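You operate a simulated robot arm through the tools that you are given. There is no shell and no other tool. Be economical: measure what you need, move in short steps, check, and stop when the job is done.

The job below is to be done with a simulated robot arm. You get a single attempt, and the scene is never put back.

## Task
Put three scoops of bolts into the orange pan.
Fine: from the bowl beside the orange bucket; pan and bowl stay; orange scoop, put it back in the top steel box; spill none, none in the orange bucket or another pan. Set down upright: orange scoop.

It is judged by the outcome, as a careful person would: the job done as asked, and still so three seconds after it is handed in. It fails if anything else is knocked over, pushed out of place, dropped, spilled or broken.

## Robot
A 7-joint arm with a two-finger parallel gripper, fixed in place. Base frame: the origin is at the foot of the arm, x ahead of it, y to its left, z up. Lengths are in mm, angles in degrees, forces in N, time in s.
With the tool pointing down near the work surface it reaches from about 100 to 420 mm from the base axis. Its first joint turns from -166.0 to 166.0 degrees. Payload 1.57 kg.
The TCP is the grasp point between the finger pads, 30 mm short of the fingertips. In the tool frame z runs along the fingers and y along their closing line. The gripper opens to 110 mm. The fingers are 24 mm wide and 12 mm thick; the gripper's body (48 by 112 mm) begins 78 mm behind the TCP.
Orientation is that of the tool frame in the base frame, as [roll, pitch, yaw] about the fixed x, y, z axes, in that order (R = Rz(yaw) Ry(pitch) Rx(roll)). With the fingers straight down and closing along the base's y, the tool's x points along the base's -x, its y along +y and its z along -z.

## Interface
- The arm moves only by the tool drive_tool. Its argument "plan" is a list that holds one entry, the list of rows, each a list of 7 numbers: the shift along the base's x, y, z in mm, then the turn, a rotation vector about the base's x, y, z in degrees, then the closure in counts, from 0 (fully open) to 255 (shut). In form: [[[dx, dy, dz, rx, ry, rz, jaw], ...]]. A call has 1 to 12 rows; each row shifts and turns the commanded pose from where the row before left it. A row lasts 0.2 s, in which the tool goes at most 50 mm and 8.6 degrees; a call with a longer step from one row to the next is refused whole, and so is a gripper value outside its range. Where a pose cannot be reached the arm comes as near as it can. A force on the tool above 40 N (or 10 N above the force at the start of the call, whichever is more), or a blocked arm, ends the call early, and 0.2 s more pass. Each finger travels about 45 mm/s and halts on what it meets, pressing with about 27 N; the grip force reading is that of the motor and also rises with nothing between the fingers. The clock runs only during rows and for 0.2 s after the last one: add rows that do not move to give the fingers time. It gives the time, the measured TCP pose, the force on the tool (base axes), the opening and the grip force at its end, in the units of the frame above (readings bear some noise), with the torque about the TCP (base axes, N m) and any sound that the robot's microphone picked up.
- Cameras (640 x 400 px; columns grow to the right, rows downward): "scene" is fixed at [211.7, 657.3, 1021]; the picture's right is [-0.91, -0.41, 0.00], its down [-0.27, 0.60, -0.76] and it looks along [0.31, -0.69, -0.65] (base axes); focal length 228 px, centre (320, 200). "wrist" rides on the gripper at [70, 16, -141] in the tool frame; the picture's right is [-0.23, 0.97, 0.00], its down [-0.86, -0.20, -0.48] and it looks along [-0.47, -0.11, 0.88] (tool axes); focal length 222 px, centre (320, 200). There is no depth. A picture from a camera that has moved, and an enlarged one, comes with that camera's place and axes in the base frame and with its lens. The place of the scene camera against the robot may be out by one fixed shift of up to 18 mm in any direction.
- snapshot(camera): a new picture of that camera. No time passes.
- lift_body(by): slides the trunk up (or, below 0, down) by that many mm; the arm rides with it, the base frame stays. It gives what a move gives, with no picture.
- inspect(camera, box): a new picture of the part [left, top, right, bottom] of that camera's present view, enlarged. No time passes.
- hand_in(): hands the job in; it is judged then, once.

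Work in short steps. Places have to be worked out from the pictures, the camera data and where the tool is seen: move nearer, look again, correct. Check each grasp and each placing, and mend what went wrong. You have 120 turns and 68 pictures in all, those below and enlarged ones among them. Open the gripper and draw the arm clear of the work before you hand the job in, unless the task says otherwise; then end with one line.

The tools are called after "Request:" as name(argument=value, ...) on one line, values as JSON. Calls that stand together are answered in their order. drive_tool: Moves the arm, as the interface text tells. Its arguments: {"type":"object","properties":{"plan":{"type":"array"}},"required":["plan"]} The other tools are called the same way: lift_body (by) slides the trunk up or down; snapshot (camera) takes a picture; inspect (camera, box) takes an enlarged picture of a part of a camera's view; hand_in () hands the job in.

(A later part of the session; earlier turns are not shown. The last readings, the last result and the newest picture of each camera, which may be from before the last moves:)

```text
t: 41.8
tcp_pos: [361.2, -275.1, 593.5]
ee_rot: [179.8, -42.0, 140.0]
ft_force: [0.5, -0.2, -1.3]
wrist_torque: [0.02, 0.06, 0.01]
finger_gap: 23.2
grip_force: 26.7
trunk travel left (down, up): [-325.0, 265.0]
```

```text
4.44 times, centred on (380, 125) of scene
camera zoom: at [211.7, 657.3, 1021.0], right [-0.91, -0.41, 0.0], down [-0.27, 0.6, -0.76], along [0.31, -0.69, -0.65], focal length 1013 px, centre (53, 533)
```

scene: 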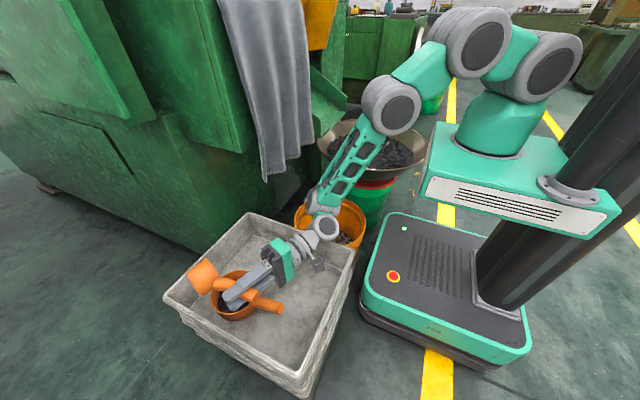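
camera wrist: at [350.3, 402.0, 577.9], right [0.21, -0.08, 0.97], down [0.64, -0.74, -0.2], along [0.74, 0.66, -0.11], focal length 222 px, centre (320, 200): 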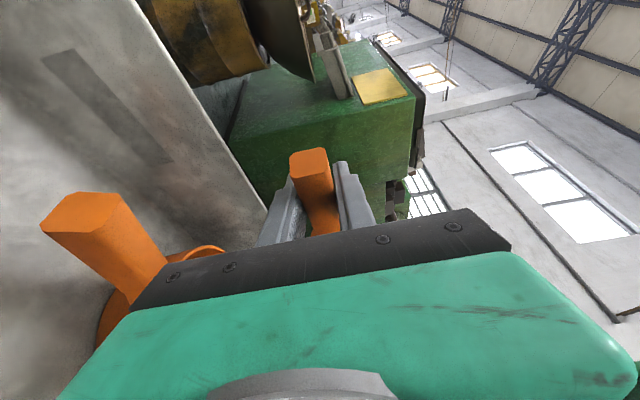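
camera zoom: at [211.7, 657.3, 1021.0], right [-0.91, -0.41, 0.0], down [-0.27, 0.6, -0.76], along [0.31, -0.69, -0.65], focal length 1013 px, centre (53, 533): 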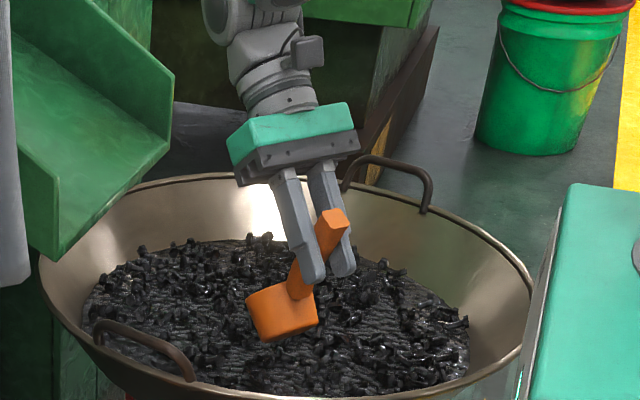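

The position is good. Descending into the bolts and pushing as before.

Request:
drive_tool(plan=[[[0, 0, -12, 0, 0, 0, 255], [0, 0, -12, 0, 0, 0, 255], [0, 0, -12, 0, 0, 0, 255], [0, 0, -12, 0, 0, 0, 255], [0, 0, -8, 0, 0, 0, 255], [0, 0, -8, 0, 0, 0, 255], [0, 0, -7, 0, 0, 0, 255], [0, 0, -7, 0, 0, 0, 255], [0, 0, -6, 0, 0, 0, 255]]])

Request:
drive_tool(plan=[[[8, -6.4, -2, 0, 0, 0, 255], [8, -6.4, -2, 0, 0, 0, 255], [8, -6.4, -1, 0, 0, 0, 255], [8, -6.4, 0, 0, 0, 0, 255], [5, -4, 0, 0, 0, 0, 255]]])

Request:
drive_tool(plan=[[[-1.9, 1.6, -3, -4.5, -5.36, 0, 255], [-1.2, 1, 0, -4.5, -5.36, 0, 255], [-5, 4.2, 1, -4.5, -5.36, 0, 255], [-4.3, 3.6, 5, -4.5, -5.36, 0, 255], [-3.3, 2.8, 6, -4.5, -5.36, 0, 255], [-2.4, 2, 8, -4.5, -5.36, 0, 255], [0, 0, 15, 0, 0, 0, 255], [0, 0, 20, 0, 0, 0, 255], [0, 0, 20, 0, 0, 0, 255]]])

Request:
inspect(camera="scene", box=[330, 95, 430, 165])

```text
t: 43.8
tcp_pos: [359.9, -274.3, 508.8]
ee_rot: [179.8, -41.9, 140.1]
ft_force: [0.5, 0.5, -2.5]
wrist_torque: [0.03, 0.05, 0.02]
finger_gap: 23.1
grip_force: 27.7
trunk travel left (down, up): [-325.0, 265.0]
```

```text
t: 45.0
tcp_pos: [396.5, -305.0, 504.0]
ee_rot: [179.8, -41.9, 140.1]
ft_force: [-0.2, -0.4, -1.7]
wrist_torque: [0.02, 0.06, -0.01]
finger_gap: 23.2
grip_force: 26.9
trunk travel left (down, up): [-325.0, 265.0]
```

```text
t: 47.0
tcp_pos: [380.7, -290.9, 577.7]
ee_rot: [179.8, 0.0, 140.0]
ft_force: [-0.2, 0.0, -2.1]
wrist_torque: [0.07, 0.12, -0.03]
finger_gap: 23.1
grip_force: 26.5
out of reach, approached as far as the arm can: row 1
trunk travel left (down, up): [-325.0, 265.0]
```

```text
5.71 times, centred on (380, 130) of scene
camera zoom: at [211.7, 657.3, 1021.0], right [-0.91, -0.41, 0.0], down [-0.27, 0.6, -0.76], along [0.31, -0.69, -0.65], focal length 1302 px, centre (-23, 600)
```

zoom: 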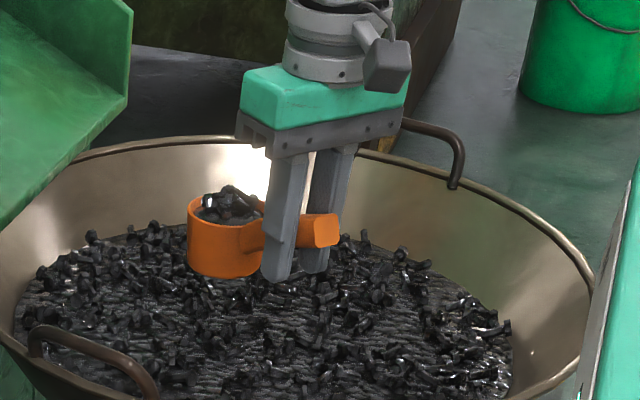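

Full again. A quick close-up for any loose bolts on the rim or handle.

Request:
inspect(camera="scene", box=[357, 115, 393, 147])

```text
12.50 times, centred on (375, 131) of scene
camera zoom: at [211.7, 657.3, 1021.0], right [-0.91, -0.41, 0.0], down [-0.27, 0.6, -0.76], along [0.31, -0.69, -0.65], focal length 2849 px, centre (-368, 1062)
```

zoom: 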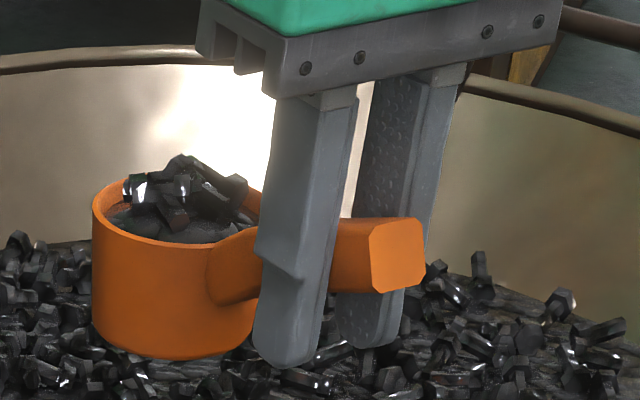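

Bolts sit within the rim and the handle is clean. Carrying back along the same arc.

Request:
drive_tool(plan=[[[0, 0, 10, 0, 0, 0, 255], [0, 0, 20, 0, 0, 0, 255], [-4, 5, 25, 0, 0, 0, 255], [-6, 12, 25, 0, 0, 0, 255], [-5, 20, 20, 0, 0, 0, 255], [-2, 28, 10, 0, 0, 0, 255], [1, 34, 5, 0, 0, 0, 255], [4, 36, 0, 0, 0, 0, 255], [5, 36, 0, 0, 0, 0, 255], [5, 36, 0, 0, 0, 0, 255], [3, 33, 0, 0, 0, 0, 255], [0, 21, 0, 0, 0, 0, 255]]])

Request:
drive_tool(plan=[[[5, 25, 0, 0, 0, 2, 255], [6, 34, 0, 0, 0, 2, 255], [6, 36, 0, 0, 0, 2, 255], [6, 36, 0, 0, 0, 2, 255], [6, 36, 0, 0, 0, 2, 255], [6, 36, 0, 0, 0, 2, 255], [6, 36, 0, 0, 0, 2, 255], [6, 36, 0, 0, 0, 2, 255], [6, 34, 0, 0, 0, 2, 255], [4, 26, 0, 0, 0, 2, 255], [2, 12, 0, 0, 0, 0, 255], [0, 0, 0, 0, 0, 0, 255]]])

Request:
drive_tool(plan=[[[2, 12, -10, 0, 0, 0, 255], [3, 20, -15, 0, 0, 0, 255], [3, 26, -20, 0, 0, 0, 255], [3, 28, -20, 0, 0, 0, 255], [3, 28, -20, 0, 0, 0, 255], [3, 28, -20, 0, 0, 0, 255], [3, 24, -20, 0, 0, 0, 255], [3, 16, -15, 0, 0, 0, 255], [3, 10, -10, 0, 0, 0, 255], [0, 0, 0, 0, 0, 0, 255]]])

Request:
inspect(camera="scene", box=[160, 150, 360, 300])

```text
t: 49.6
tcp_pos: [386.5, -31.2, 693.6]
ee_rot: [179.8, 0.0, 140.0]
ft_force: [0.4, -0.7, -1.9]
wrist_torque: [0.06, 0.1, -0.03]
finger_gap: 23.4
grip_force: 27.0
trunk travel left (down, up): [-325.0, 265.0]
```

```text
t: 52.2
tcp_pos: [442.7, 315.6, 692.1]
ee_rot: [179.9, 0.0, 160.0]
ft_force: [0.8, 0.5, -1.5]
wrist_torque: [0.04, 0.11, -0.03]
finger_gap: 23.2
grip_force: 26.9
trunk travel left (down, up): [-325.0, 265.0]
```

```text
t: 54.4
tcp_pos: [469.7, 508.1, 540.4]
ee_rot: [179.9, 0.2, 160.1]
ft_force: [0.0, -0.5, -0.2]
wrist_torque: [0.05, 0.11, -0.02]
finger_gap: 23.4
grip_force: 26.9
trunk travel left (down, up): [-325.0, 265.0]
```

```text
2.67 times, centred on (260, 225) of scene
camera zoom: at [211.7, 657.3, 1021.0], right [-0.91, -0.41, 0.0], down [-0.27, 0.6, -0.76], along [0.31, -0.69, -0.65], focal length 608 px, centre (480, 133)
```

zoom: 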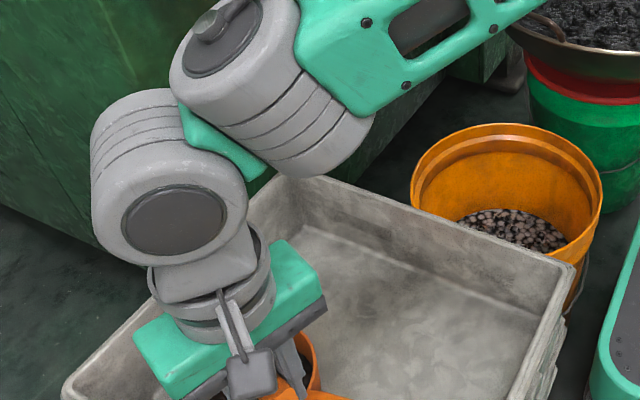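

At the same pour point (a 6 mm x correction is needed). Pouring with the same profile.

Request:
drive_tool(plan=[[[-3, 1.5, -15, 0, 0, 0, 255], [-3, 1.5, -14, 0, 0, 0, 255], [0, 0, 0, 4.7, -1.71, 0, 255], [0, 0, 0, 4.7, -1.71, 0, 255], [0, 0, 0, 4.7, -1.71, 0, 255], [0, 0, 0, 4.7, -1.71, 0, 255], [0, 0, 0, 4.7, -1.71, 0, 255], [0, 0, 0, 4.7, -1.71, 0, 255], [0, 0, 0, 4.7, -1.71, 0, 255], [0, 0, 0, 4.7, -1.71, 0, 255]]])

Request:
drive_tool(plan=[[[0, 0, 0, 4.7, -1.71, 0, 255], [0, 0, 2, 4.7, -1.71, 0, 255], [0, 0, 3, 4.7, -1.71, 0, 255], [0, 0, 5, 4.7, -1.71, 0, 255], [0, 0, 5, 4.7, -1.71, 0, 255], [0, 0, 5, 4.7, -1.71, 0, 255], [0, 0, 0, 0, 0, 0, 255]]])

Request:
drive_tool(plan=[[[0, 0, 8, 4.7, -1.71, 0, 255], [0, 0, 8, 4.7, -1.71, 0, 255], [0, 0, 8, 4.7, -1.71, 0, 255], [0, 0, 8, 4.7, -1.71, 0, 255], [0, 0, 0, 0, 0, 0, 255], [0, 0, 0, 0, 0, 0, 255]]])

Request:
drive_tool(plan=[[[0, 0, 0, -7.5, 2.73, 0, 255], [0, 0, 0, -7.5, 2.73, 0, 255], [0, 0, 0, -7.5, 2.73, 0, 255], [0, 0, 0, -7.5, 2.73, 0, 255], [0, 0, 0, -7.5, 2.73, 0, 255], [0, 0, 0, -7.5, 2.73, 0, 255], [0, 0, 0, 0, 0, 0, 255]]])

Request:
inspect(camera="scene", box=[180, 230, 300, 320])

```text
t: 56.6
tcp_pos: [462.3, 510.9, 512.9]
ee_rot: [139.8, 0.1, 160.1]
ft_force: [0.5, -0.4, -1.7]
wrist_torque: [0.0, 0.16, 0.01]
finger_gap: 23.6
grip_force: 26.8
trunk travel left (down, up): [-325.0, 265.0]
```

```text
t: 58.2
tcp_pos: [463.6, 510.9, 531.4]
ee_rot: [109.8, 0.2, 159.9]
ft_force: [0.7, -0.9, -1.6]
wrist_torque: [-0.02, 0.11, 0.01]
finger_gap: 23.5
grip_force: 26.9
trunk travel left (down, up): [-325.0, 265.0]
```

```text
t: 59.6
tcp_pos: [461.8, 508.9, 564.4]
ee_rot: [89.8, 0.1, 159.9]
ft_force: [0.2, 0.3, -1.3]
wrist_torque: [-0.02, 0.07, 0.02]
finger_gap: 23.5
grip_force: 26.6
trunk travel left (down, up): [-325.0, 265.0]
```

```text
t: 61.2
tcp_pos: [462.7, 509.0, 564.1]
ee_rot: [137.8, 0.2, 159.9]
ft_force: [0.3, 0.0, -1.1]
wrist_torque: [-0.03, 0.06, -0.01]
finger_gap: 23.4
grip_force: 27.4
trunk travel left (down, up): [-325.0, 265.0]
```

```text
4.44 times, centred on (240, 275) of scene
camera zoom: at [211.7, 657.3, 1021.0], right [-0.91, -0.41, 0.0], down [-0.27, 0.6, -0.76], along [0.31, -0.69, -0.65], focal length 1013 px, centre (676, -133)
```

zoom: 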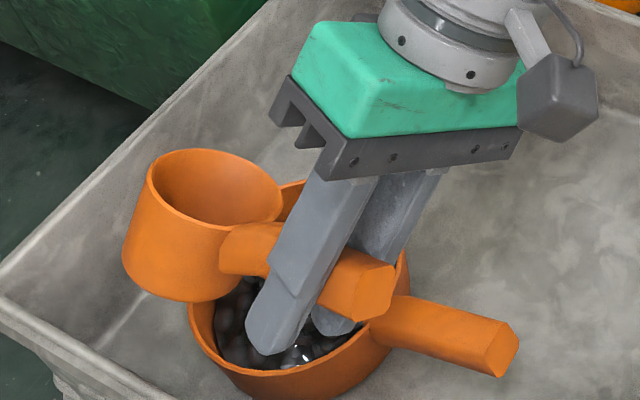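

Second scoop poured. Levelling and retreating to check the pan and cup.

Request:
drive_tool(plan=[[[0, 0, 10, -7.9, 2.88, 0, 255], [0, 0, 15, -7.9, 2.88, 0, 255], [-2, -10, 20, -7.9, 2.88, 0, 255], [-3, -25, 25, -7.9, 2.88, 0, 255], [-4, -35, 25, -7.9, 2.88, 0, 255], [-4, -40, 20, 0, 0, 0, 255], [-4, -40, 10, 0, 0, 0, 255], [-4, -30, 5, 0, 0, 0, 255], [-2, -12, 0, 0, 0, 0, 255], [0, 0, 0, 0, 0, 0, 255]]])

Request:
inspect(camera="scene", box=[160, 170, 360, 320])

Request:
inspect(camera="wrist", box=[240, 0, 560, 200])

```text
t: 63.4
tcp_pos: [439.1, 315.4, 694.9]
ee_rot: [179.9, 0.0, 160.0]
ft_force: [-1.1, -0.3, -0.6]
wrist_torque: [0.03, 0.05, -0.04]
finger_gap: 22.9
grip_force: 26.9
trunk travel left (down, up): [-325.0, 265.0]
```

```text
2.67 times, centred on (260, 245) of scene
camera zoom: at [211.7, 657.3, 1021.0], right [-0.91, -0.41, 0.0], down [-0.27, 0.6, -0.76], along [0.31, -0.69, -0.65], focal length 608 px, centre (480, 80)
```

zoom: 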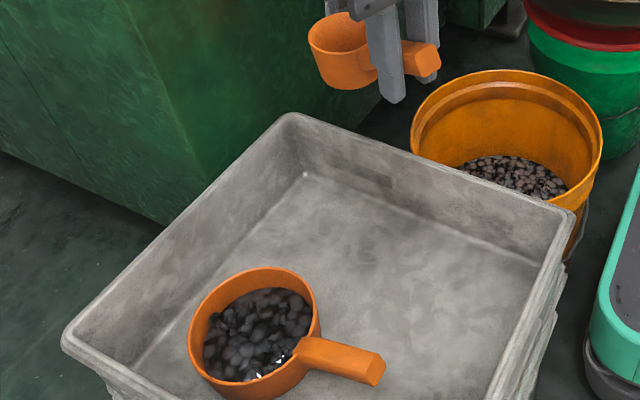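

```text
2.00 times, centred on (400, 100) of wrist
camera zoom: at [378.4, 355.8, 835.2], right [0.55, 0.84, 0.0], down [0.73, -0.48, 0.48], along [0.4, -0.26, -0.88], focal length 444 px, centre (160, 400)
```

zoom: 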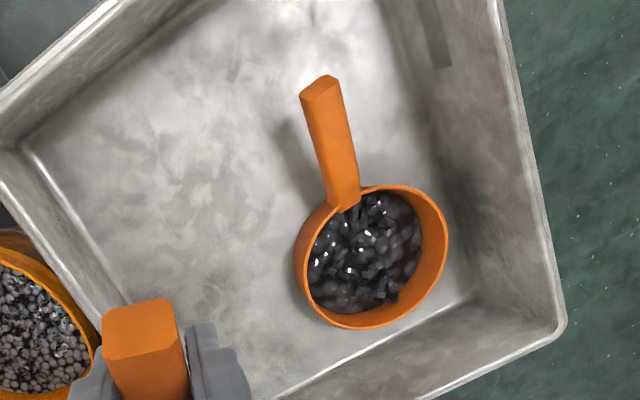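

Two scoops are in the pan with no spill. Going for the third, shifted to the other side of the first spot.

Request:
drive_tool(plan=[[[-6.7, -38.5, 0, 0, 0, -2.22, 255], [-6.7, -38.5, 0, 0, 0, -2.22, 255], [-6.7, -38.5, 0, 0, 0, -2.22, 255], [-6.7, -38.5, 0, 0, 0, -2.22, 255], [-6.7, -38.5, 0, 0, 0, -2.22, 255], [-6.7, -38.5, 0, 0, 0, -2.22, 255], [-6.7, -38.5, 0, 0, 0, -2.22, 255], [-6.7, -38.5, 0, 0, 0, -2.22, 255], [-6.7, -38.5, 0, 0, 0, -2.22, 255]]])

Request:
drive_tool(plan=[[[-9.6, -41, 0, 0, 0, 0, 255], [-9.6, -41, 0, 0, 0, 0, 255], [-9.6, -41, 0, 0, 0, 0, 255], [-9.6, -41, 0, 0, 0, 0, 255], [-9.6, -41, 0, 0, 0, 0, 255], [-9.6, -41, 0, 0, 0, 0, 255], [1, -8, -20, 5.4, 6.43, 0, 255], [1, -8, -20, 5.4, 6.43, 0, 255], [1, -8, -20, 5.4, 6.43, 0, 255], [1, -8, -20, 5.4, 6.43, 0, 255], [2, -8, -20, 5.4, 6.43, 0, 255], [0, 0, 0, 0, 0, 0, 255]]])

Request:
inspect(camera="scene", box=[320, 80, 440, 170])

```text
t: 65.4
tcp_pos: [376.9, -28.3, 696.0]
ee_rot: [179.8, 0.0, 140.0]
ft_force: [0.3, 0.2, -1.0]
wrist_torque: [0.04, 0.07, 0.03]
finger_gap: 23.1
grip_force: 26.7
trunk travel left (down, up): [-325.0, 265.0]
```

```text
t: 68.0
tcp_pos: [327.3, -314.0, 593.7]
ee_rot: [179.7, -42.0, 140.0]
ft_force: [-0.7, -0.3, -0.4]
wrist_torque: [0.04, 0.05, -0.04]
finger_gap: 23.3
grip_force: 27.1
trunk travel left (down, up): [-325.0, 265.0]
```

```text
4.44 times, centred on (380, 125) of scene
camera zoom: at [211.7, 657.3, 1021.0], right [-0.91, -0.41, 0.0], down [-0.27, 0.6, -0.76], along [0.31, -0.69, -0.65], focal length 1013 px, centre (53, 533)
```

zoom: 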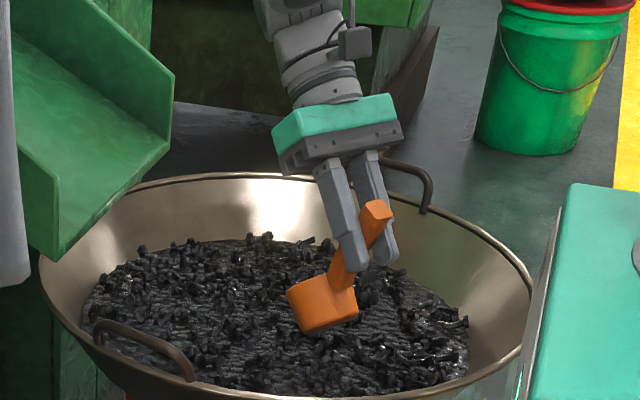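

Well inside the bolt area. Same scooping motion.

Request:
drive_tool(plan=[[[0, 0, -12, 0, 0, 0, 255], [0, 0, -12, 0, 0, 0, 255], [0, 0, -12, 0, 0, 0, 255], [0, 0, -12, 0, 0, 0, 255], [0, 0, -8, 0, 0, 0, 255], [0, 0, -8, 0, 0, 0, 255], [0, 0, -7, 0, 0, 0, 255], [0, 0, -7, 0, 0, 0, 255], [0, 0, -6, 0, 0, 0, 255]]])

Request:
drive_tool(plan=[[[8, -6.4, -2, 0, 0, 0, 255], [8, -6.4, -2, 0, 0, 0, 255], [8, -6.4, -1, 0, 0, 0, 255], [8, -6.4, 0, 0, 0, 0, 255], [5, -4, 0, 0, 0, 0, 255]]])

Request:
drive_tool(plan=[[[-1.9, 1.6, -3, -4.5, -5.36, 0, 255], [-1.2, 1, 0, -4.5, -5.36, 0, 255], [-5, 4.2, 1, -4.5, -5.36, 0, 255], [-4.3, 3.6, 5, -4.5, -5.36, 0, 255], [-3.3, 2.8, 6, -4.5, -5.36, 0, 255], [-2.4, 2, 8, -4.5, -5.36, 0, 255], [0, 0, 15, 0, 0, 0, 255], [0, 0, 20, 0, 0, 0, 255], [0, 0, 20, 0, 0, 0, 255]]])

Request:
inspect(camera="scene", box=[355, 105, 415, 155])

```text
t: 70.0
tcp_pos: [325.7, -315.8, 510.1]
ee_rot: [179.7, -41.8, 140.1]
ft_force: [0.1, 0.5, -2.0]
wrist_torque: [0.03, 0.06, -0.02]
finger_gap: 23.6
grip_force: 27.5
trunk travel left (down, up): [-325.0, 265.0]
```

```text
t: 71.2
tcp_pos: [368.3, -321.5, 506.9]
ee_rot: [179.6, -41.9, 140.1]
ft_force: [-0.5, -0.2, -1.7]
wrist_torque: [0.01, 0.02, 0.01]
finger_gap: 23.2
grip_force: 26.7
out of reach, approached as far as the arm can: row 4, 5
trunk travel left (down, up): [-325.0, 265.0]
```

```text
t: 73.2
tcp_pos: [469.4, -440.4, 628.1]
ee_rot: [179.8, -3.7, 140.0]
ft_force: [-0.7, 0.0, -2.2]
wrist_torque: [0.11, 0.11, -0.01]
finger_gap: 23.2
grip_force: 27.1
out of reach, approached as far as the arm can: row 1, 2, 3, 4, 5, 6, 7, 8, 9
trunk travel left (down, up): [-325.0, 265.0]
```

```text
8.00 times, centred on (385, 130) of scene
camera zoom: at [211.7, 657.3, 1021.0], right [-0.91, -0.41, 0.0], down [-0.27, 0.6, -0.76], along [0.31, -0.69, -0.65], focal length 1823 px, centre (-200, 760)
```

zoom: 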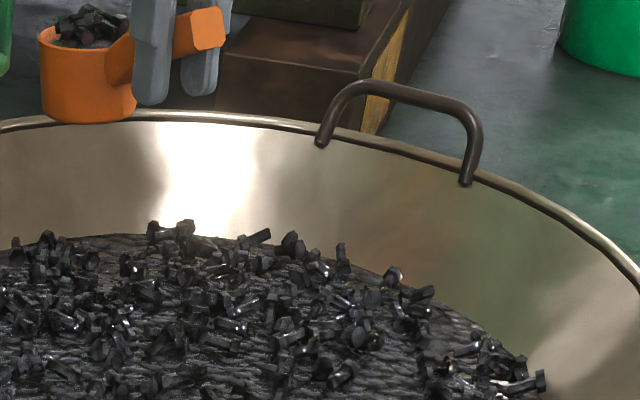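

The arm drifted outward near a reach limit, to (469,−440,628). I'll look at everything before moving.

Request:
snapshot(camera="scene")

Request:
snapshot(camera="wrist")

Request:
inspect(camera="scene", box=[310, 70, 450, 190])

```text
21 pictures are left
```

scene: 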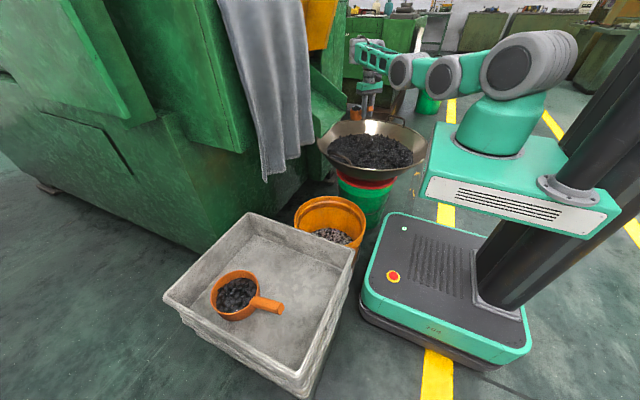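

```text
20 pictures are left
camera wrist: at [432.9, -388.2, 772.2], right [0.8, 0.6, -0.01], down [0.55, -0.72, 0.42], along [0.24, -0.34, -0.91], focal length 222 px, centre (320, 200)
```

wrist: 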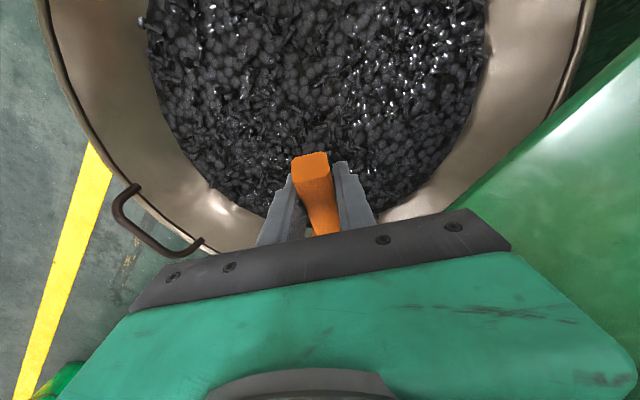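

```text
3.33 times, centred on (380, 130) of scene
camera zoom: at [211.7, 657.3, 1021.0], right [-0.91, -0.41, 0.0], down [-0.27, 0.6, -0.76], along [0.31, -0.69, -0.65], focal length 760 px, centre (120, 433)
```

zoom: 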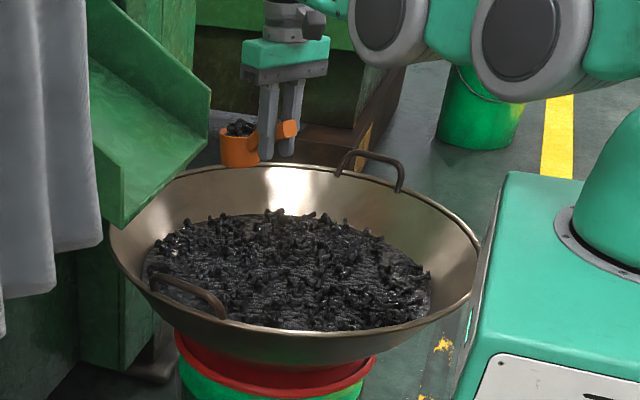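

The bowl hasn't moved and the cup is still full and nearly level. I'll retract slowly upward and inward in small steps, watching for jumps.

Request:
drive_tool(plan=[[[-6, 6, 5, -1.2, -1.4, 0, 255], [-8, 9, 6, -1.2, -1.4, 0, 255], [-10, 11, 6, 0, 0, 0, 255]]])

```text
t: 74.0
tcp_pos: [477.0, -446.2, 632.2]
ee_rot: [180.0, 0.1, 140.1]
ft_force: [-0.1, -0.1, -1.6]
wrist_torque: [0.06, 0.09, 0.02]
finger_gap: 23.2
grip_force: 27.0
out of reach, approached as far as the arm can: row 1, 2, 3
trunk travel left (down, up): [-325.0, 265.0]
```

Commanded inward but it stays out, so the arm looks stretched straight. I'll look at the arm's configuration.

Request:
inspect(camera="scene", box=[330, 0, 610, 170])

```text
2.29 times, centred on (470, 85) of scene
camera zoom: at [211.7, 657.3, 1021.0], right [-0.91, -0.41, 0.0], down [-0.27, 0.6, -0.76], along [0.31, -0.69, -0.65], focal length 521 px, centre (-23, 463)
```

zoom: 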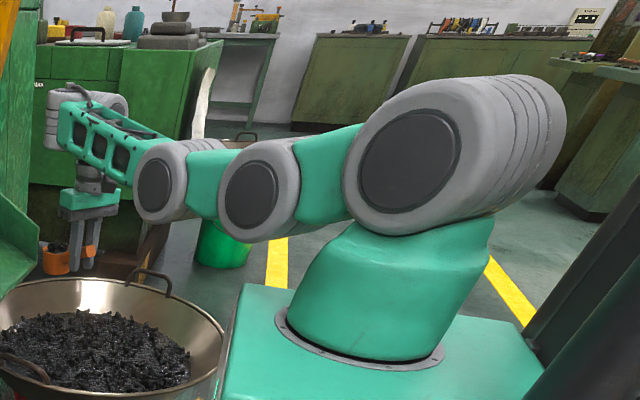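

The arm is nearly straight, a singular pose. I'll try moving up, with some sideways motion back toward +y, to let the elbow bend.

Request:
drive_tool(plan=[[[0, 0, 12, 0, 0, 0, 255], [0, 0, 15, 0, 0, 0, 255], [0, 0, 15, 0, 0, 0, 255]]])

```text
t: 74.8
tcp_pos: [483.9, -451.5, 670.9]
ee_rot: [-180.0, 0.1, 140.1]
ft_force: [-0.3, -0.3, -1.7]
wrist_torque: [0.1, 0.13, 0.01]
finger_gap: 23.2
grip_force: 26.6
out of reach, approached as far as the arm can: row 2
trunk travel left (down, up): [-325.0, 265.0]
```

That worked, and the rows are reachable again. Now up and gently inward.

Request:
drive_tool(plan=[[[0, 0, 15, 0, 0, 0, 255], [-3, 3, 15, 0, 0, 0, 255], [-6, 6, 12, 0, 0, 0, 255]]])

```text
t: 75.6
tcp_pos: [486.0, -453.2, 715.2]
ee_rot: [179.9, 0.1, 140.0]
ft_force: [0.1, -0.7, -1.5]
wrist_torque: [0.12, 0.08, -0.01]
finger_gap: 23.3
grip_force: 26.9
out of reach, approached as far as the arm can: row 1, 2, 3
trunk travel left (down, up): [-325.0, 265.0]
```

Still hugging the reach limit. I'll try very small inward steps so the elbow can bend gradually.

Request:
drive_tool(plan=[[[-0.7, 0.7, 0, 0, 0, 0, 255], [-1, 1, 0, 0, 0, 0, 255], [-1.5, 1.4, 0, 0, 0, 0, 255], [-2, 2, 0, 0, 0, 0, 255], [-3, 3, 0, 0, 0, 0, 255]]])

```text
t: 76.8
tcp_pos: [485.3, -452.6, 715.1]
ee_rot: [-179.9, 0.1, 140.0]
ft_force: [0.0, -0.4, -1.8]
wrist_torque: [0.08, 0.08, 0.01]
finger_gap: 23.4
grip_force: 27.0
out of reach, approached as far as the arm can: row 3, 5
trunk travel left (down, up): [-325.0, 265.0]
```

The small rows only accumulate error inside the tolerance, so the arm really is straight. One larger inward row should kick the elbow out of the singular pose while keeping the scoop level.

Request:
drive_tool(plan=[[[-25, 23, 0, 0, 0, 0, 255]]])

```text
t: 77.2
tcp_pos: [485.5, -453.0, 714.1]
ee_rot: [180.0, 0.1, 140.0]
ft_force: [0.2, -0.1, -1.7]
wrist_torque: [0.08, 0.13, -0.01]
finger_gap: 23.4
grip_force: 27.0
out of reach, approached as far as the arm can: row 1
trunk travel left (down, up): [-325.0, 265.0]
```

Still singular. Tilting the tool about the wrist centre needs the elbow joint, so I'll tip the scoop nose-down about 8° while swinging the TCP inward. The cup held its load at 40° of tilt earlier.

Request:
drive_tool(plan=[[[-29, 24.4, 3, 5.3, 6.3, 0, 255]]])

```text
t: 77.6
tcp_pos: [454.7, -431.3, 717.9]
ee_rot: [179.9, -8.4, 139.9]
ft_force: [-0.5, -0.1, -3.0]
wrist_torque: [0.09, 0.11, 0.01]
finger_gap: 23.2
grip_force: 26.4
trunk travel left (down, up): [-325.0, 265.0]
```

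That row was reached. Now inward while holding the tilt, starting small.

Request:
drive_tool(plan=[[[-6, 6, 0, 0, 0, 0, 255], [-8, 8, 0, 0, 0, 0, 255]]])

```text
t: 78.2
tcp_pos: [454.4, -432.8, 719.1]
ee_rot: [179.9, -8.3, 140.1]
ft_force: [0.0, -0.4, -0.9]
wrist_torque: [0.09, 0.14, -0.01]
finger_gap: 23.3
grip_force: 27.2
out of reach, approached as far as the arm can: row 1, 2
trunk travel left (down, up): [-325.0, 265.0]
```

Still held. I'll combine another 8° of tilt with extra inward motion in one row, so the elbow bends and retracts together.

Request:
drive_tool(plan=[[[-33, 28, 8, 5.3, 6.3, 0, 255]]])

```text
t: 78.6
tcp_pos: [422.7, -403.9, 723.0]
ee_rot: [180.0, -16.4, 140.1]
ft_force: [-0.2, 0.5, -2.2]
wrist_torque: [0.1, 0.1, 0.0]
finger_gap: 23.2
grip_force: 26.8
trunk travel left (down, up): [-325.0, 265.0]
```

Reached, and the wrist has come in slightly. Trying inward again.

Request:
drive_tool(plan=[[[-4, 3.5, 0, 0, 0, 0, 255], [-5, 5, 0, 0, 0, 0, 255], [-7, 6, 0, 0, 0, 0, 255]]])

```text
t: 79.4
tcp_pos: [419.1, -399.6, 729.7]
ee_rot: [179.8, -16.4, 140.0]
ft_force: [-0.3, 0.5, -1.6]
wrist_torque: [0.05, 0.08, 0.03]
finger_gap: 23.2
grip_force: 27.2
out of reach, approached as far as the arm can: row 2, 3
trunk travel left (down, up): [-325.0, 265.0]
```

I need to see the elbow's state before continuing.

Request:
inspect(camera="scene", box=[330, 0, 610, 170])

```text
2.29 times, centred on (470, 85) of scene
camera zoom: at [211.7, 657.3, 1021.0], right [-0.91, -0.41, 0.0], down [-0.27, 0.6, -0.76], along [0.31, -0.69, -0.65], focal length 521 px, centre (-23, 463)
```

zoom: 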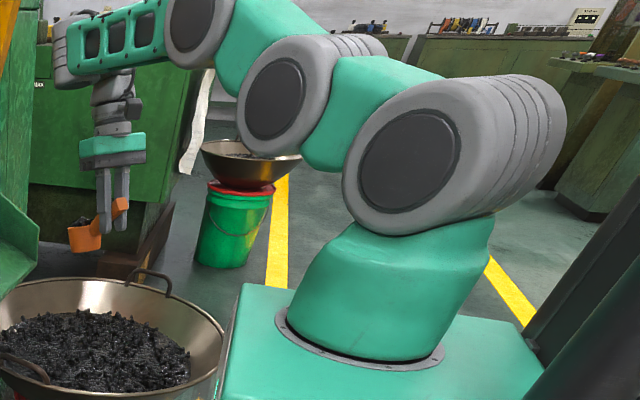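

The elbow is now bent upward, which is the right branch. I'll take the tilt back a bit with the TCP fixed, which draws the wrist inward.

Request:
drive_tool(plan=[[[0, 0, 0, -2.6, -3.1, 0, 255], [0, 0, 0, -2.6, -3.1, 0, 255]]])

```text
t: 80.0
tcp_pos: [447.9, -430.5, 742.2]
ee_rot: [179.9, -8.6, 139.9]
ft_force: [0.0, 0.1, -1.9]
wrist_torque: [0.06, 0.07, 0.02]
finger_gap: 23.3
grip_force: 26.9
out of reach, approached as far as the arm can: row 1, 2
trunk travel left (down, up): [-325.0, 265.0]
```

Orientation is being served first and the wrist won't come in this way. Upward moves have worked, so I'll go up to change the arm's posture.

Request:
drive_tool(plan=[[[0, 0, 15, 0, 0, 0, 255], [0, 0, 20, 0, 0, 0, 255], [0, 0, 20, 0, 0, 0, 255], [0, 0, 20, 0, 0, 0, 255]]])

```text
t: 81.0
tcp_pos: [447.6, -430.5, 818.7]
ee_rot: [-180.0, -8.3, 140.0]
ft_force: [0.5, 0.3, -2.2]
wrist_torque: [0.09, 0.08, 0.04]
finger_gap: 23.2
grip_force: 27.2
trunk travel left (down, up): [-325.0, 265.0]
```

Fully reached with no drift. Now trying inward at this height.

Request:
drive_tool(plan=[[[-4, 4, 2, 0, 0, 0, 255], [-7, 7, 2, 0, 0, 0, 255], [-10, 10, 2, 0, 0, 0, 255]]])

```text
t: 81.8
tcp_pos: [426.9, -408.5, 824.6]
ee_rot: [179.9, -8.2, 140.0]
ft_force: [-0.4, 0.2, -2.4]
wrist_torque: [0.09, 0.12, -0.01]
finger_gap: 23.3
grip_force: 26.6
trunk travel left (down, up): [-325.0, 265.0]
```

Free again. Retracting further and levelling gently.

Request:
drive_tool(plan=[[[-10, 14, 0, -1.3, -1.53, 0, 255], [-12, 18, 0, -1.3, -1.53, 0, 255], [-12, 22, 0, -1.3, -1.53, 0, 255], [-12, 26, -2, -1.3, -1.53, 0, 255], [-10, 28, -4, 0, 0, 0, 255], [-8, 28, -4, 0, 0, 0, 255], [-4, 24, -4, 0, 0, 0, 255], [0, 12, 0, 0, 0, 0, 255]]])

Request:
snapshot(camera="scene")

Request:
snapshot(camera="wrist")

```text
t: 83.6
tcp_pos: [405.1, -280.0, 832.6]
ee_rot: [-179.9, -0.4, 140.1]
ft_force: [-0.3, 0.1, -1.9]
wrist_torque: [0.08, 0.07, -0.02]
finger_gap: 23.4
grip_force: 27.0
out of reach, approached as far as the arm can: row 1, 4, 5, 6, 7, 8
trunk travel left (down, up): [-325.0, 265.0]
```

```text
16 pictures are left
```

scene: 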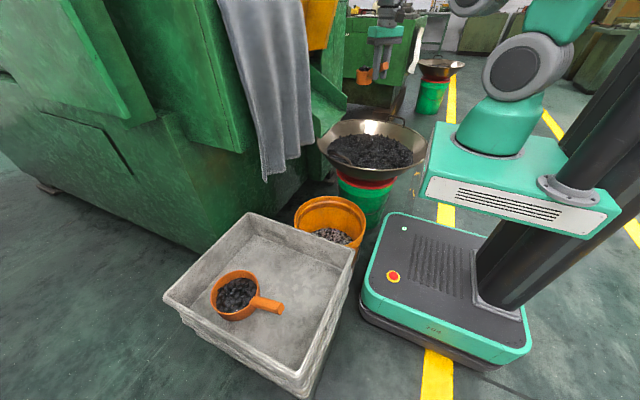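

```text
15 pictures are left
camera wrist: at [363.5, -222.9, 973.8], right [0.8, 0.6, 0.0], down [0.53, -0.7, 0.47], along [0.28, -0.38, -0.88], focal length 222 px, centre (320, 200)
```

wrist: 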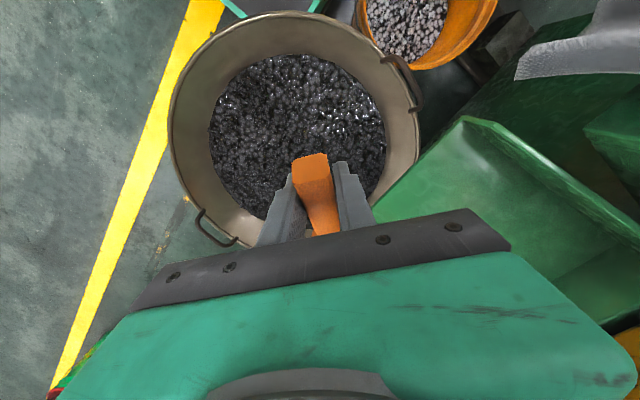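

No spill visible on the floor and the cup is still full. I'll test inward motion again here in small rows.

Request:
drive_tool(plan=[[[-5, 8, 10, 0, 0, 0, 255], [-6, 10, 10, 0, 0, 0, 255], [-8, 10, 10, 0, 0, 0, 255], [-8, 10, 10, 0, 0, 0, 255]]])

```text
t: 84.6
tcp_pos: [379.8, -243.4, 871.8]
ee_rot: [180.0, -0.2, 139.9]
ft_force: [0.2, -0.3, -1.3]
wrist_torque: [0.11, 0.12, 0.02]
finger_gap: 23.4
grip_force: 27.1
trunk travel left (down, up): [-325.0, 265.0]
```

Reached cleanly. Continuing the swing inward at this height toward y≈−30.

Request:
drive_tool(plan=[[[-6, 18, 8, 0, 0, 0, 255], [-5, 24, 8, 0, 0, 0, 255], [-3, 28, 6, 0, 0, 0, 255], [0, 30, 4, 0, 0, 0, 255], [2, 30, 0, 0, 0, 0, 255], [3, 30, 0, 0, 0, 0, 255], [4, 28, 0, 0, 0, 0, 255], [2, 18, 0, 0, 0, 0, 255], [0, 8, 0, 0, 0, 0, 255]]])

Request:
drive_tool(plan=[[[0, 0, -8, 0, 0, 0, 255], [0, 0, -12, 0, 0, 0, 255], [0, 0, -12, 0, 0, 0, 255]]])

```text
t: 86.8
tcp_pos: [370.8, -63.7, 862.7]
ee_rot: [-175.1, -4.4, 132.7]
ft_force: [-0.3, -1.1, -1.7]
wrist_torque: [0.09, 0.07, 0.01]
finger_gap: 23.2
grip_force: 27.2
trunk travel left (down, up): [-325.0, 265.0]
stopped in row 9: the arm was blocked; the commanded pose is now the measured one
```

```text
t: 87.6
tcp_pos: [362.6, -33.3, 790.9]
ee_rot: [-168.9, -12.0, 138.8]
ft_force: [0.0, -0.1, -1.7]
wrist_torque: [0.09, 0.1, 0.01]
finger_gap: 23.5
grip_force: 26.7
out of reach, approached as far as the arm can: row 1, 2
trunk travel left (down, up): [-325.0, 265.0]
stopped in row 3: the arm was blocked; the commanded pose is now the measured one
```

The arm reports being blocked. Looking before doing anything else.

Request:
snapshot(camera="scene")

```text
14 pictures are left
```

scene: 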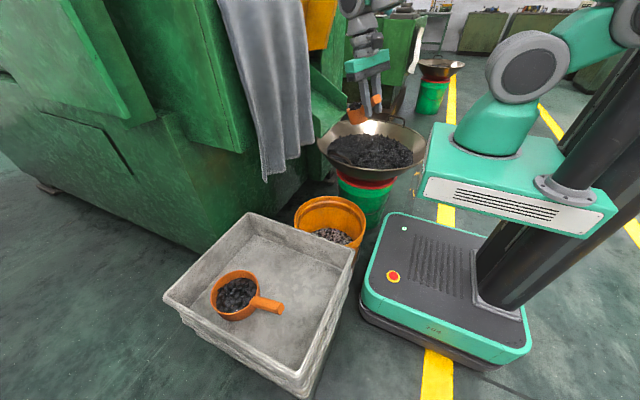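

The upper arm has leaned back against the mast. I'll move the TCP outward while levelling the scoop, which swings the upper arm forward and off the mast.

Request:
drive_tool(plan=[[[22, 0, 0, 0, -3, 0, 255], [24, 0, 0, 0, -4, 0, 255], [24, 0, 0, 0, -4.5, 0, 255], [20, 0, 0, 0, -4.5, 0, 255]]])

```text
t: 88.6
tcp_pos: [448.2, -33.5, 797.8]
ee_rot: [-179.8, 0.8, 140.0]
ft_force: [-1.1, 0.0, -1.5]
wrist_torque: [0.12, 0.12, -0.04]
finger_gap: 23.4
grip_force: 27.3
trunk travel left (down, up): [-325.0, 265.0]
```

Level and free. Now descending in small rows at this radius.

Request:
drive_tool(plan=[[[0, 0, -10, 0, 0, 0, 255], [0, 4, -15, 0, 0, 0, 255], [0, 8, -18, 0, 0, 0, 255]]])

Request:
inspect(camera="scene", box=[330, 0, 640, 200])

```text
t: 89.4
tcp_pos: [450.4, -19.1, 755.8]
ee_rot: [-179.8, 0.8, 140.0]
ft_force: [-0.3, 0.3, -1.4]
wrist_torque: [0.09, 0.1, -0.02]
finger_gap: 23.5
grip_force: 27.1
trunk travel left (down, up): [-325.0, 265.0]
```

```text
2.00 times, centred on (485, 100) of scene
camera zoom: at [211.7, 657.3, 1021.0], right [-0.91, -0.41, 0.0], down [-0.27, 0.6, -0.76], along [0.31, -0.69, -0.65], focal length 456 px, centre (-10, 400)
```

zoom: 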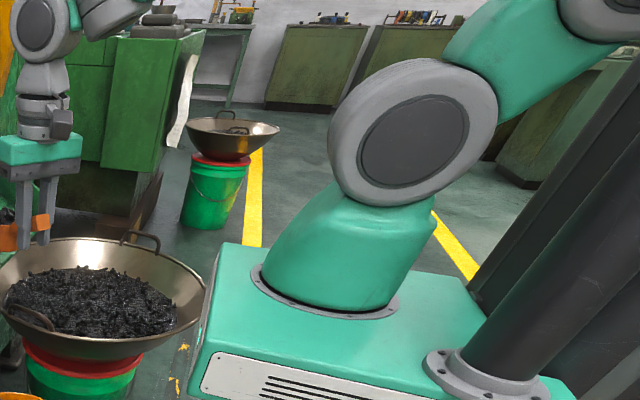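

The load is intact and moves are tracking. I'll swing toward the box at about this radius in two halves, verifying that tracking holds.

Request:
drive_tool(plan=[[[0, 16, -4, 0, 0, 1.5, 255], [0, 26, -5, 0, 0, 1.7, 255], [0, 30, -5, 0, 0, 1.7, 255], [0, 30, -5, 0, 0, 1.7, 255], [0, 30, -5, 0, 0, 1.7, 255], [0, 24, -5, 0, 0, 1.7, 255]]])

Request:
drive_tool(plan=[[[0, 26, -5, 0, 0, 1.7, 255], [0, 30, -5, 0, 0, 1.7, 255], [-1, 32, -5, 0, 0, 1.7, 255], [-1, 32, -5, 0, 0, 1.7, 255], [-2, 30, -5, 0, 0, 1.7, 255], [-2, 22, -4, 0, 0, 1.7, 255], [-1, 10, -3, 0, 0, 0, 255]]])

Request:
snapshot(camera="scene")

```text
t: 90.8
tcp_pos: [451.2, 135.3, 725.9]
ee_rot: [-179.7, 0.8, 150.0]
ft_force: [0.5, 0.2, -1.6]
wrist_torque: [0.09, 0.12, -0.01]
finger_gap: 23.3
grip_force: 26.4
trunk travel left (down, up): [-325.0, 265.0]
```

```text
t: 92.4
tcp_pos: [442.2, 316.2, 694.6]
ee_rot: [-179.7, 0.8, 160.2]
ft_force: [-0.9, 0.2, -2.1]
wrist_torque: [0.05, 0.11, 0.01]
finger_gap: 23.3
grip_force: 27.1
trunk travel left (down, up): [-325.0, 265.0]
```

```text
12 pictures are left
```

scene: 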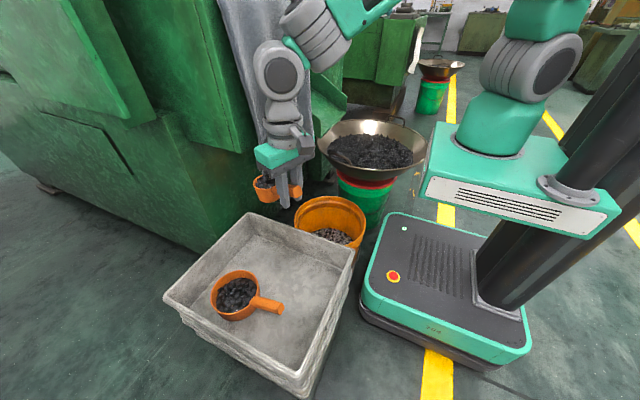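

The posture matches the earlier carries. Checking the load in close-up before pouring.

Request:
inspect(camera="scene", box=[240, 155, 320, 215])

```text
6.67 times, centred on (280, 185) of scene
camera zoom: at [211.7, 657.3, 1021.0], right [-0.91, -0.41, 0.0], down [-0.27, 0.6, -0.76], along [0.31, -0.69, -0.65], focal length 1520 px, centre (587, 300)
```

zoom: 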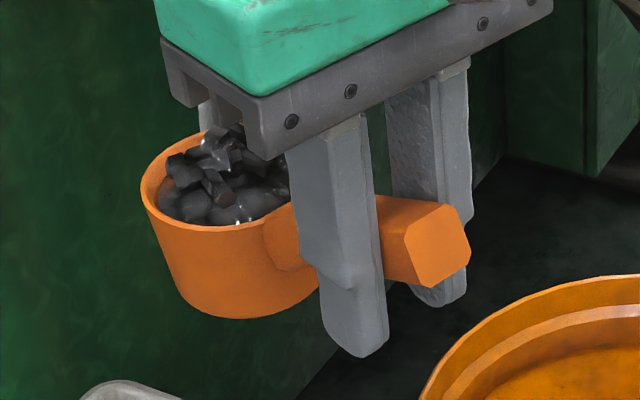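

Full and stable. Moving over the pan and pouring with the proven sequence.

Request:
drive_tool(plan=[[[2, 12, -10, 0, 0, 0, 255], [3, 20, -15, 0, 0, 0, 255], [2, 26, -20, 0, 0, 0, 255], [2, 28, -20, 0, 0, 0, 255], [2, 28, -20, 0, 0, 0, 255], [2, 28, -20, 0, 0, 0, 255], [2, 24, -20, 0, 0, 0, 255], [3, 16, -15, 0, 0, 0, 255], [3, 12, -10, 0, 0, 0, 255], [0, 0, 0, 0, 0, 0, 255]]])

```text
t: 94.6
tcp_pos: [464.0, 512.0, 545.3]
ee_rot: [-179.7, 0.8, 160.2]
ft_force: [-0.1, 0.2, -2.4]
wrist_torque: [0.05, 0.14, 0.01]
finger_gap: 23.4
grip_force: 27.4
trunk travel left (down, up): [-325.0, 265.0]
```

Exactly at the pour point (464,512). Pouring the third scoop.

Request:
drive_tool(plan=[[[0, 0, -16, 0, 0, 0, 255], [0, 0, -16, 0, 0, 0, 255], [0, 0, 0, 4.7, -1.71, 0, 255], [0, 0, 0, 4.7, -1.71, 0, 255], [0, 0, 0, 4.7, -1.71, 0, 255], [0, 0, 0, 4.7, -1.71, 0, 255], [0, 0, 0, 4.7, -1.71, 0, 255], [0, 0, 0, 4.7, -1.71, 0, 255], [0, 0, 0, 4.7, -1.71, 0, 255], [0, 0, 0, 4.7, -1.71, 0, 255]]])

Request:
drive_tool(plan=[[[0, 0, 0, 4.7, -1.71, 0, 255], [0, 0, 2, 4.7, -1.71, 0, 255], [0, 0, 3, 4.7, -1.71, 0, 255], [0, 0, 5, 4.7, -1.71, 0, 255], [0, 0, 5, 4.7, -1.71, 0, 255], [0, 0, 5, 4.7, -1.71, 0, 255], [0, 0, 0, 0, 0, 0, 255]]])

Request:
drive_tool(plan=[[[0, 0, 8, 4.7, -1.71, 0, 255], [0, 0, 8, 4.7, -1.71, 0, 255], [0, 0, 8, 4.7, -1.71, 0, 255], [0, 0, 8, 4.7, -1.71, 0, 255], [0, 0, 0, 0, 0, 0, 255], [0, 0, 0, 0, 0, 0, 255]]])

Request:
drive_tool(plan=[[[0, 0, 0, -7.5, 2.73, 0, 255], [0, 0, 0, -7.5, 2.73, 0, 255], [0, 0, 0, -7.5, 2.73, 0, 255], [0, 0, 0, -7.5, 2.73, 0, 255], [0, 0, 0, -7.5, 2.73, 0, 255], [0, 0, 0, -7.5, 2.73, 0, 255], [0, 0, 0, 0, 0, 0, 255]]])

Request:
drive_tool(plan=[[[0, 0, 10, -7.9, 2.88, 0, 255], [0, 0, 15, -7.9, 2.88, 0, 255], [-2, -10, 20, -7.9, 2.88, 0, 255], [-3, -25, 25, -7.9, 2.88, 0, 255], [-4, -35, 25, -7.9, 2.88, 0, 255], [-4, -40, 20, 0, 0, 0, 255], [-4, -40, 10, 0, 0, 0, 255], [-4, -30, 5, 0, 0, 0, 255], [-2, -12, 0, 0, 0, 0, 255], [0, 0, 0, 0, 0, 0, 255]]])

Request:
inspect(camera="scene", box=[160, 170, 360, 320])

Request:
inspect(camera="wrist", box=[240, 0, 560, 200])

```text
t: 96.8
tcp_pos: [464.7, 511.5, 512.0]
ee_rot: [140.2, 0.7, 159.6]
ft_force: [-0.1, 0.5, -1.2]
wrist_torque: [-0.02, 0.15, 0.03]
finger_gap: 23.4
grip_force: 26.6
trunk travel left (down, up): [-325.0, 265.0]
```

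```text
t: 98.4
tcp_pos: [464.2, 510.8, 531.0]
ee_rot: [110.2, 0.4, 159.4]
ft_force: [-0.9, 0.4, -1.6]
wrist_torque: [-0.01, 0.11, 0.01]
finger_gap: 23.5
grip_force: 26.9
trunk travel left (down, up): [-325.0, 265.0]
```

```text
t: 99.8
tcp_pos: [464.3, 511.8, 563.1]
ee_rot: [90.2, 0.2, 159.2]
ft_force: [0.1, -0.1, -1.9]
wrist_torque: [-0.02, 0.1, -0.04]
finger_gap: 23.3
grip_force: 26.9
trunk travel left (down, up): [-325.0, 265.0]
```

```text
t: 101.4
tcp_pos: [462.8, 512.7, 564.2]
ee_rot: [138.2, 0.8, 159.6]
ft_force: [0.3, -0.4, -1.6]
wrist_torque: [-0.01, 0.11, -0.02]
finger_gap: 23.2
grip_force: 26.3
trunk travel left (down, up): [-325.0, 265.0]
```

```text
t: 103.6
tcp_pos: [438.8, 320.1, 694.1]
ee_rot: [-179.8, 0.8, 160.2]
ft_force: [0.8, 0.5, -1.6]
wrist_torque: [0.05, 0.08, -0.01]
finger_gap: 23.3
grip_force: 27.1
trunk travel left (down, up): [-325.0, 265.0]
```

```text
2.67 times, centred on (260, 245) of scene
camera zoom: at [211.7, 657.3, 1021.0], right [-0.91, -0.41, 0.0], down [-0.27, 0.6, -0.76], along [0.31, -0.69, -0.65], focal length 608 px, centre (480, 80)
```

zoom: 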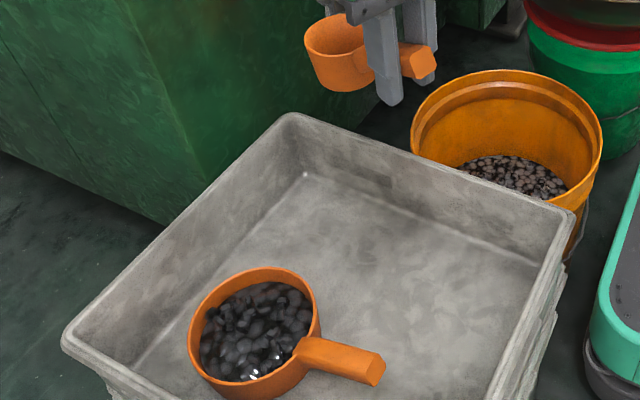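

```text
2.00 times, centred on (400, 100) of wrist
camera zoom: at [377.4, 360.6, 834.0], right [0.54, 0.84, 0.0], down [0.73, -0.47, 0.49], along [0.41, -0.27, -0.87], focal length 444 px, centre (160, 400)
```

zoom: 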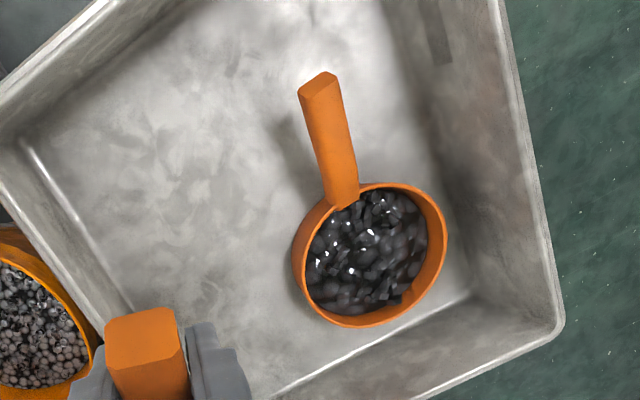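

All three scoops are in the pan with nothing spilled. I'll turn the scoop back to yaw 0 and come down over its original place.

Request:
drive_tool(plan=[[[-6, 2, -20, 0.1, 0.25, 6.6, 255], [-6, 3, -25, 0.1, 0.25, 6.6, 255], [-6, 3, -30, 0.1, 0.25, 6.6, 255], [-5, 1, -30, 0, 0, 0, 255], [0, 0, -30, 0, 0, 0, 255], [0, 0, 0, 0, 0, 0, 255]]])

Request:
inspect(camera="scene", box=[220, 160, 380, 280])

```text
t: 105.0
tcp_pos: [417.3, 330.5, 554.7]
ee_rot: [180.0, 0.0, -180.0]
ft_force: [0.8, 0.1, -1.9]
wrist_torque: [0.0, 0.12, 0.04]
finger_gap: 23.2
grip_force: 26.9
trunk travel left (down, up): [-325.0, 265.0]
```

```text
3.33 times, centred on (300, 220) of scene
camera zoom: at [211.7, 657.3, 1021.0], right [-0.91, -0.41, 0.0], down [-0.27, 0.6, -0.76], along [0.31, -0.69, -0.65], focal length 760 px, centre (387, 133)
```

zoom: 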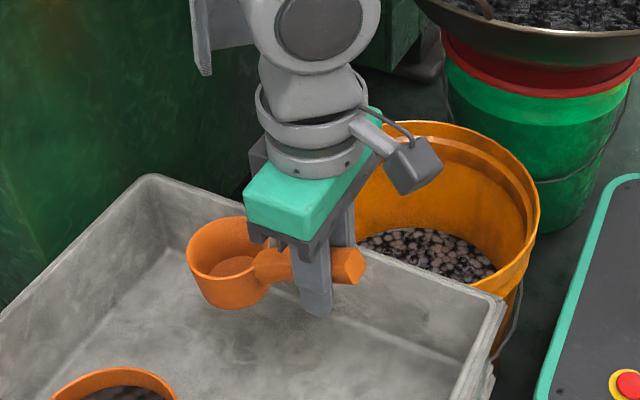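

The cup is empty and level. Lowering it gently to the box floor.

Request:
drive_tool(plan=[[[0, 0, -30, 0, 0, 0, 255], [0, 0, -30, 0, 0, 0, 255], [0, 0, -25, 0, 0, 0, 255], [0, 0, -12, 0, 0, 0, 255], [0, 0, -6, 0, 0, 0, 255]]])

Request:
drive_tool(plan=[[[0, 0, -3, 0, 0, 0, 255], [0, 0, -3, 0, 0, 0, 255], [0, 0, -2, 0, 0, 0, 255]]])

```text
t: 106.2
tcp_pos: [416.3, 327.6, 454.1]
ee_rot: [180.0, 0.0, 180.0]
ft_force: [-0.9, -0.8, -1.4]
wrist_torque: [0.03, 0.06, 0.0]
finger_gap: 23.3
grip_force: 27.1
trunk travel left (down, up): [-325.0, 265.0]
```

```text
t: 107.0
tcp_pos: [418.7, 329.5, 448.0]
ee_rot: [179.9, 0.1, -180.0]
ft_force: [-2.1, -1.0, 7.8]
wrist_torque: [0.01, -0.76, -0.06]
finger_gap: 23.5
grip_force: 27.0
trunk travel left (down, up): [-325.0, 265.0]
```

Floor contact (8 N up) at z≈448. Opening the gripper slowly to let it settle.

Request:
drive_tool(plan=[[[0, 0, 0, 0, 0, 0, 190], [0, 0, 0, 0, 0, 0, 180], [0, 0, 0, 0, 0, 0, 160], [0, 0, 0, 0, 0, 0, 130], [0, 0, 0, 0, 0, 0, 110], [0, 0, 0, 0, 0, 0, 110]]])

Request:
inspect(camera="scene", box=[240, 220, 360, 310])

```text
t: 108.4
tcp_pos: [418.3, 328.5, 447.5]
ee_rot: [180.0, 0.0, -180.0]
ft_force: [0.2, -0.4, 0.7]
wrist_torque: [-0.01, -0.01, 0.01]
finger_gap: 62.6
grip_force: 0.0
trunk travel left (down, up): [-325.0, 265.0]
```

```text
4.44 times, centred on (300, 265) of scene
camera zoom: at [211.7, 657.3, 1021.0], right [-0.91, -0.41, 0.0], down [-0.27, 0.6, -0.76], along [0.31, -0.69, -0.65], focal length 1013 px, centre (409, -89)
```

zoom: 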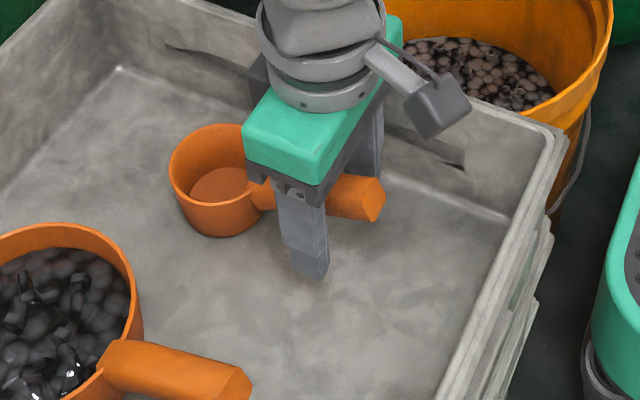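

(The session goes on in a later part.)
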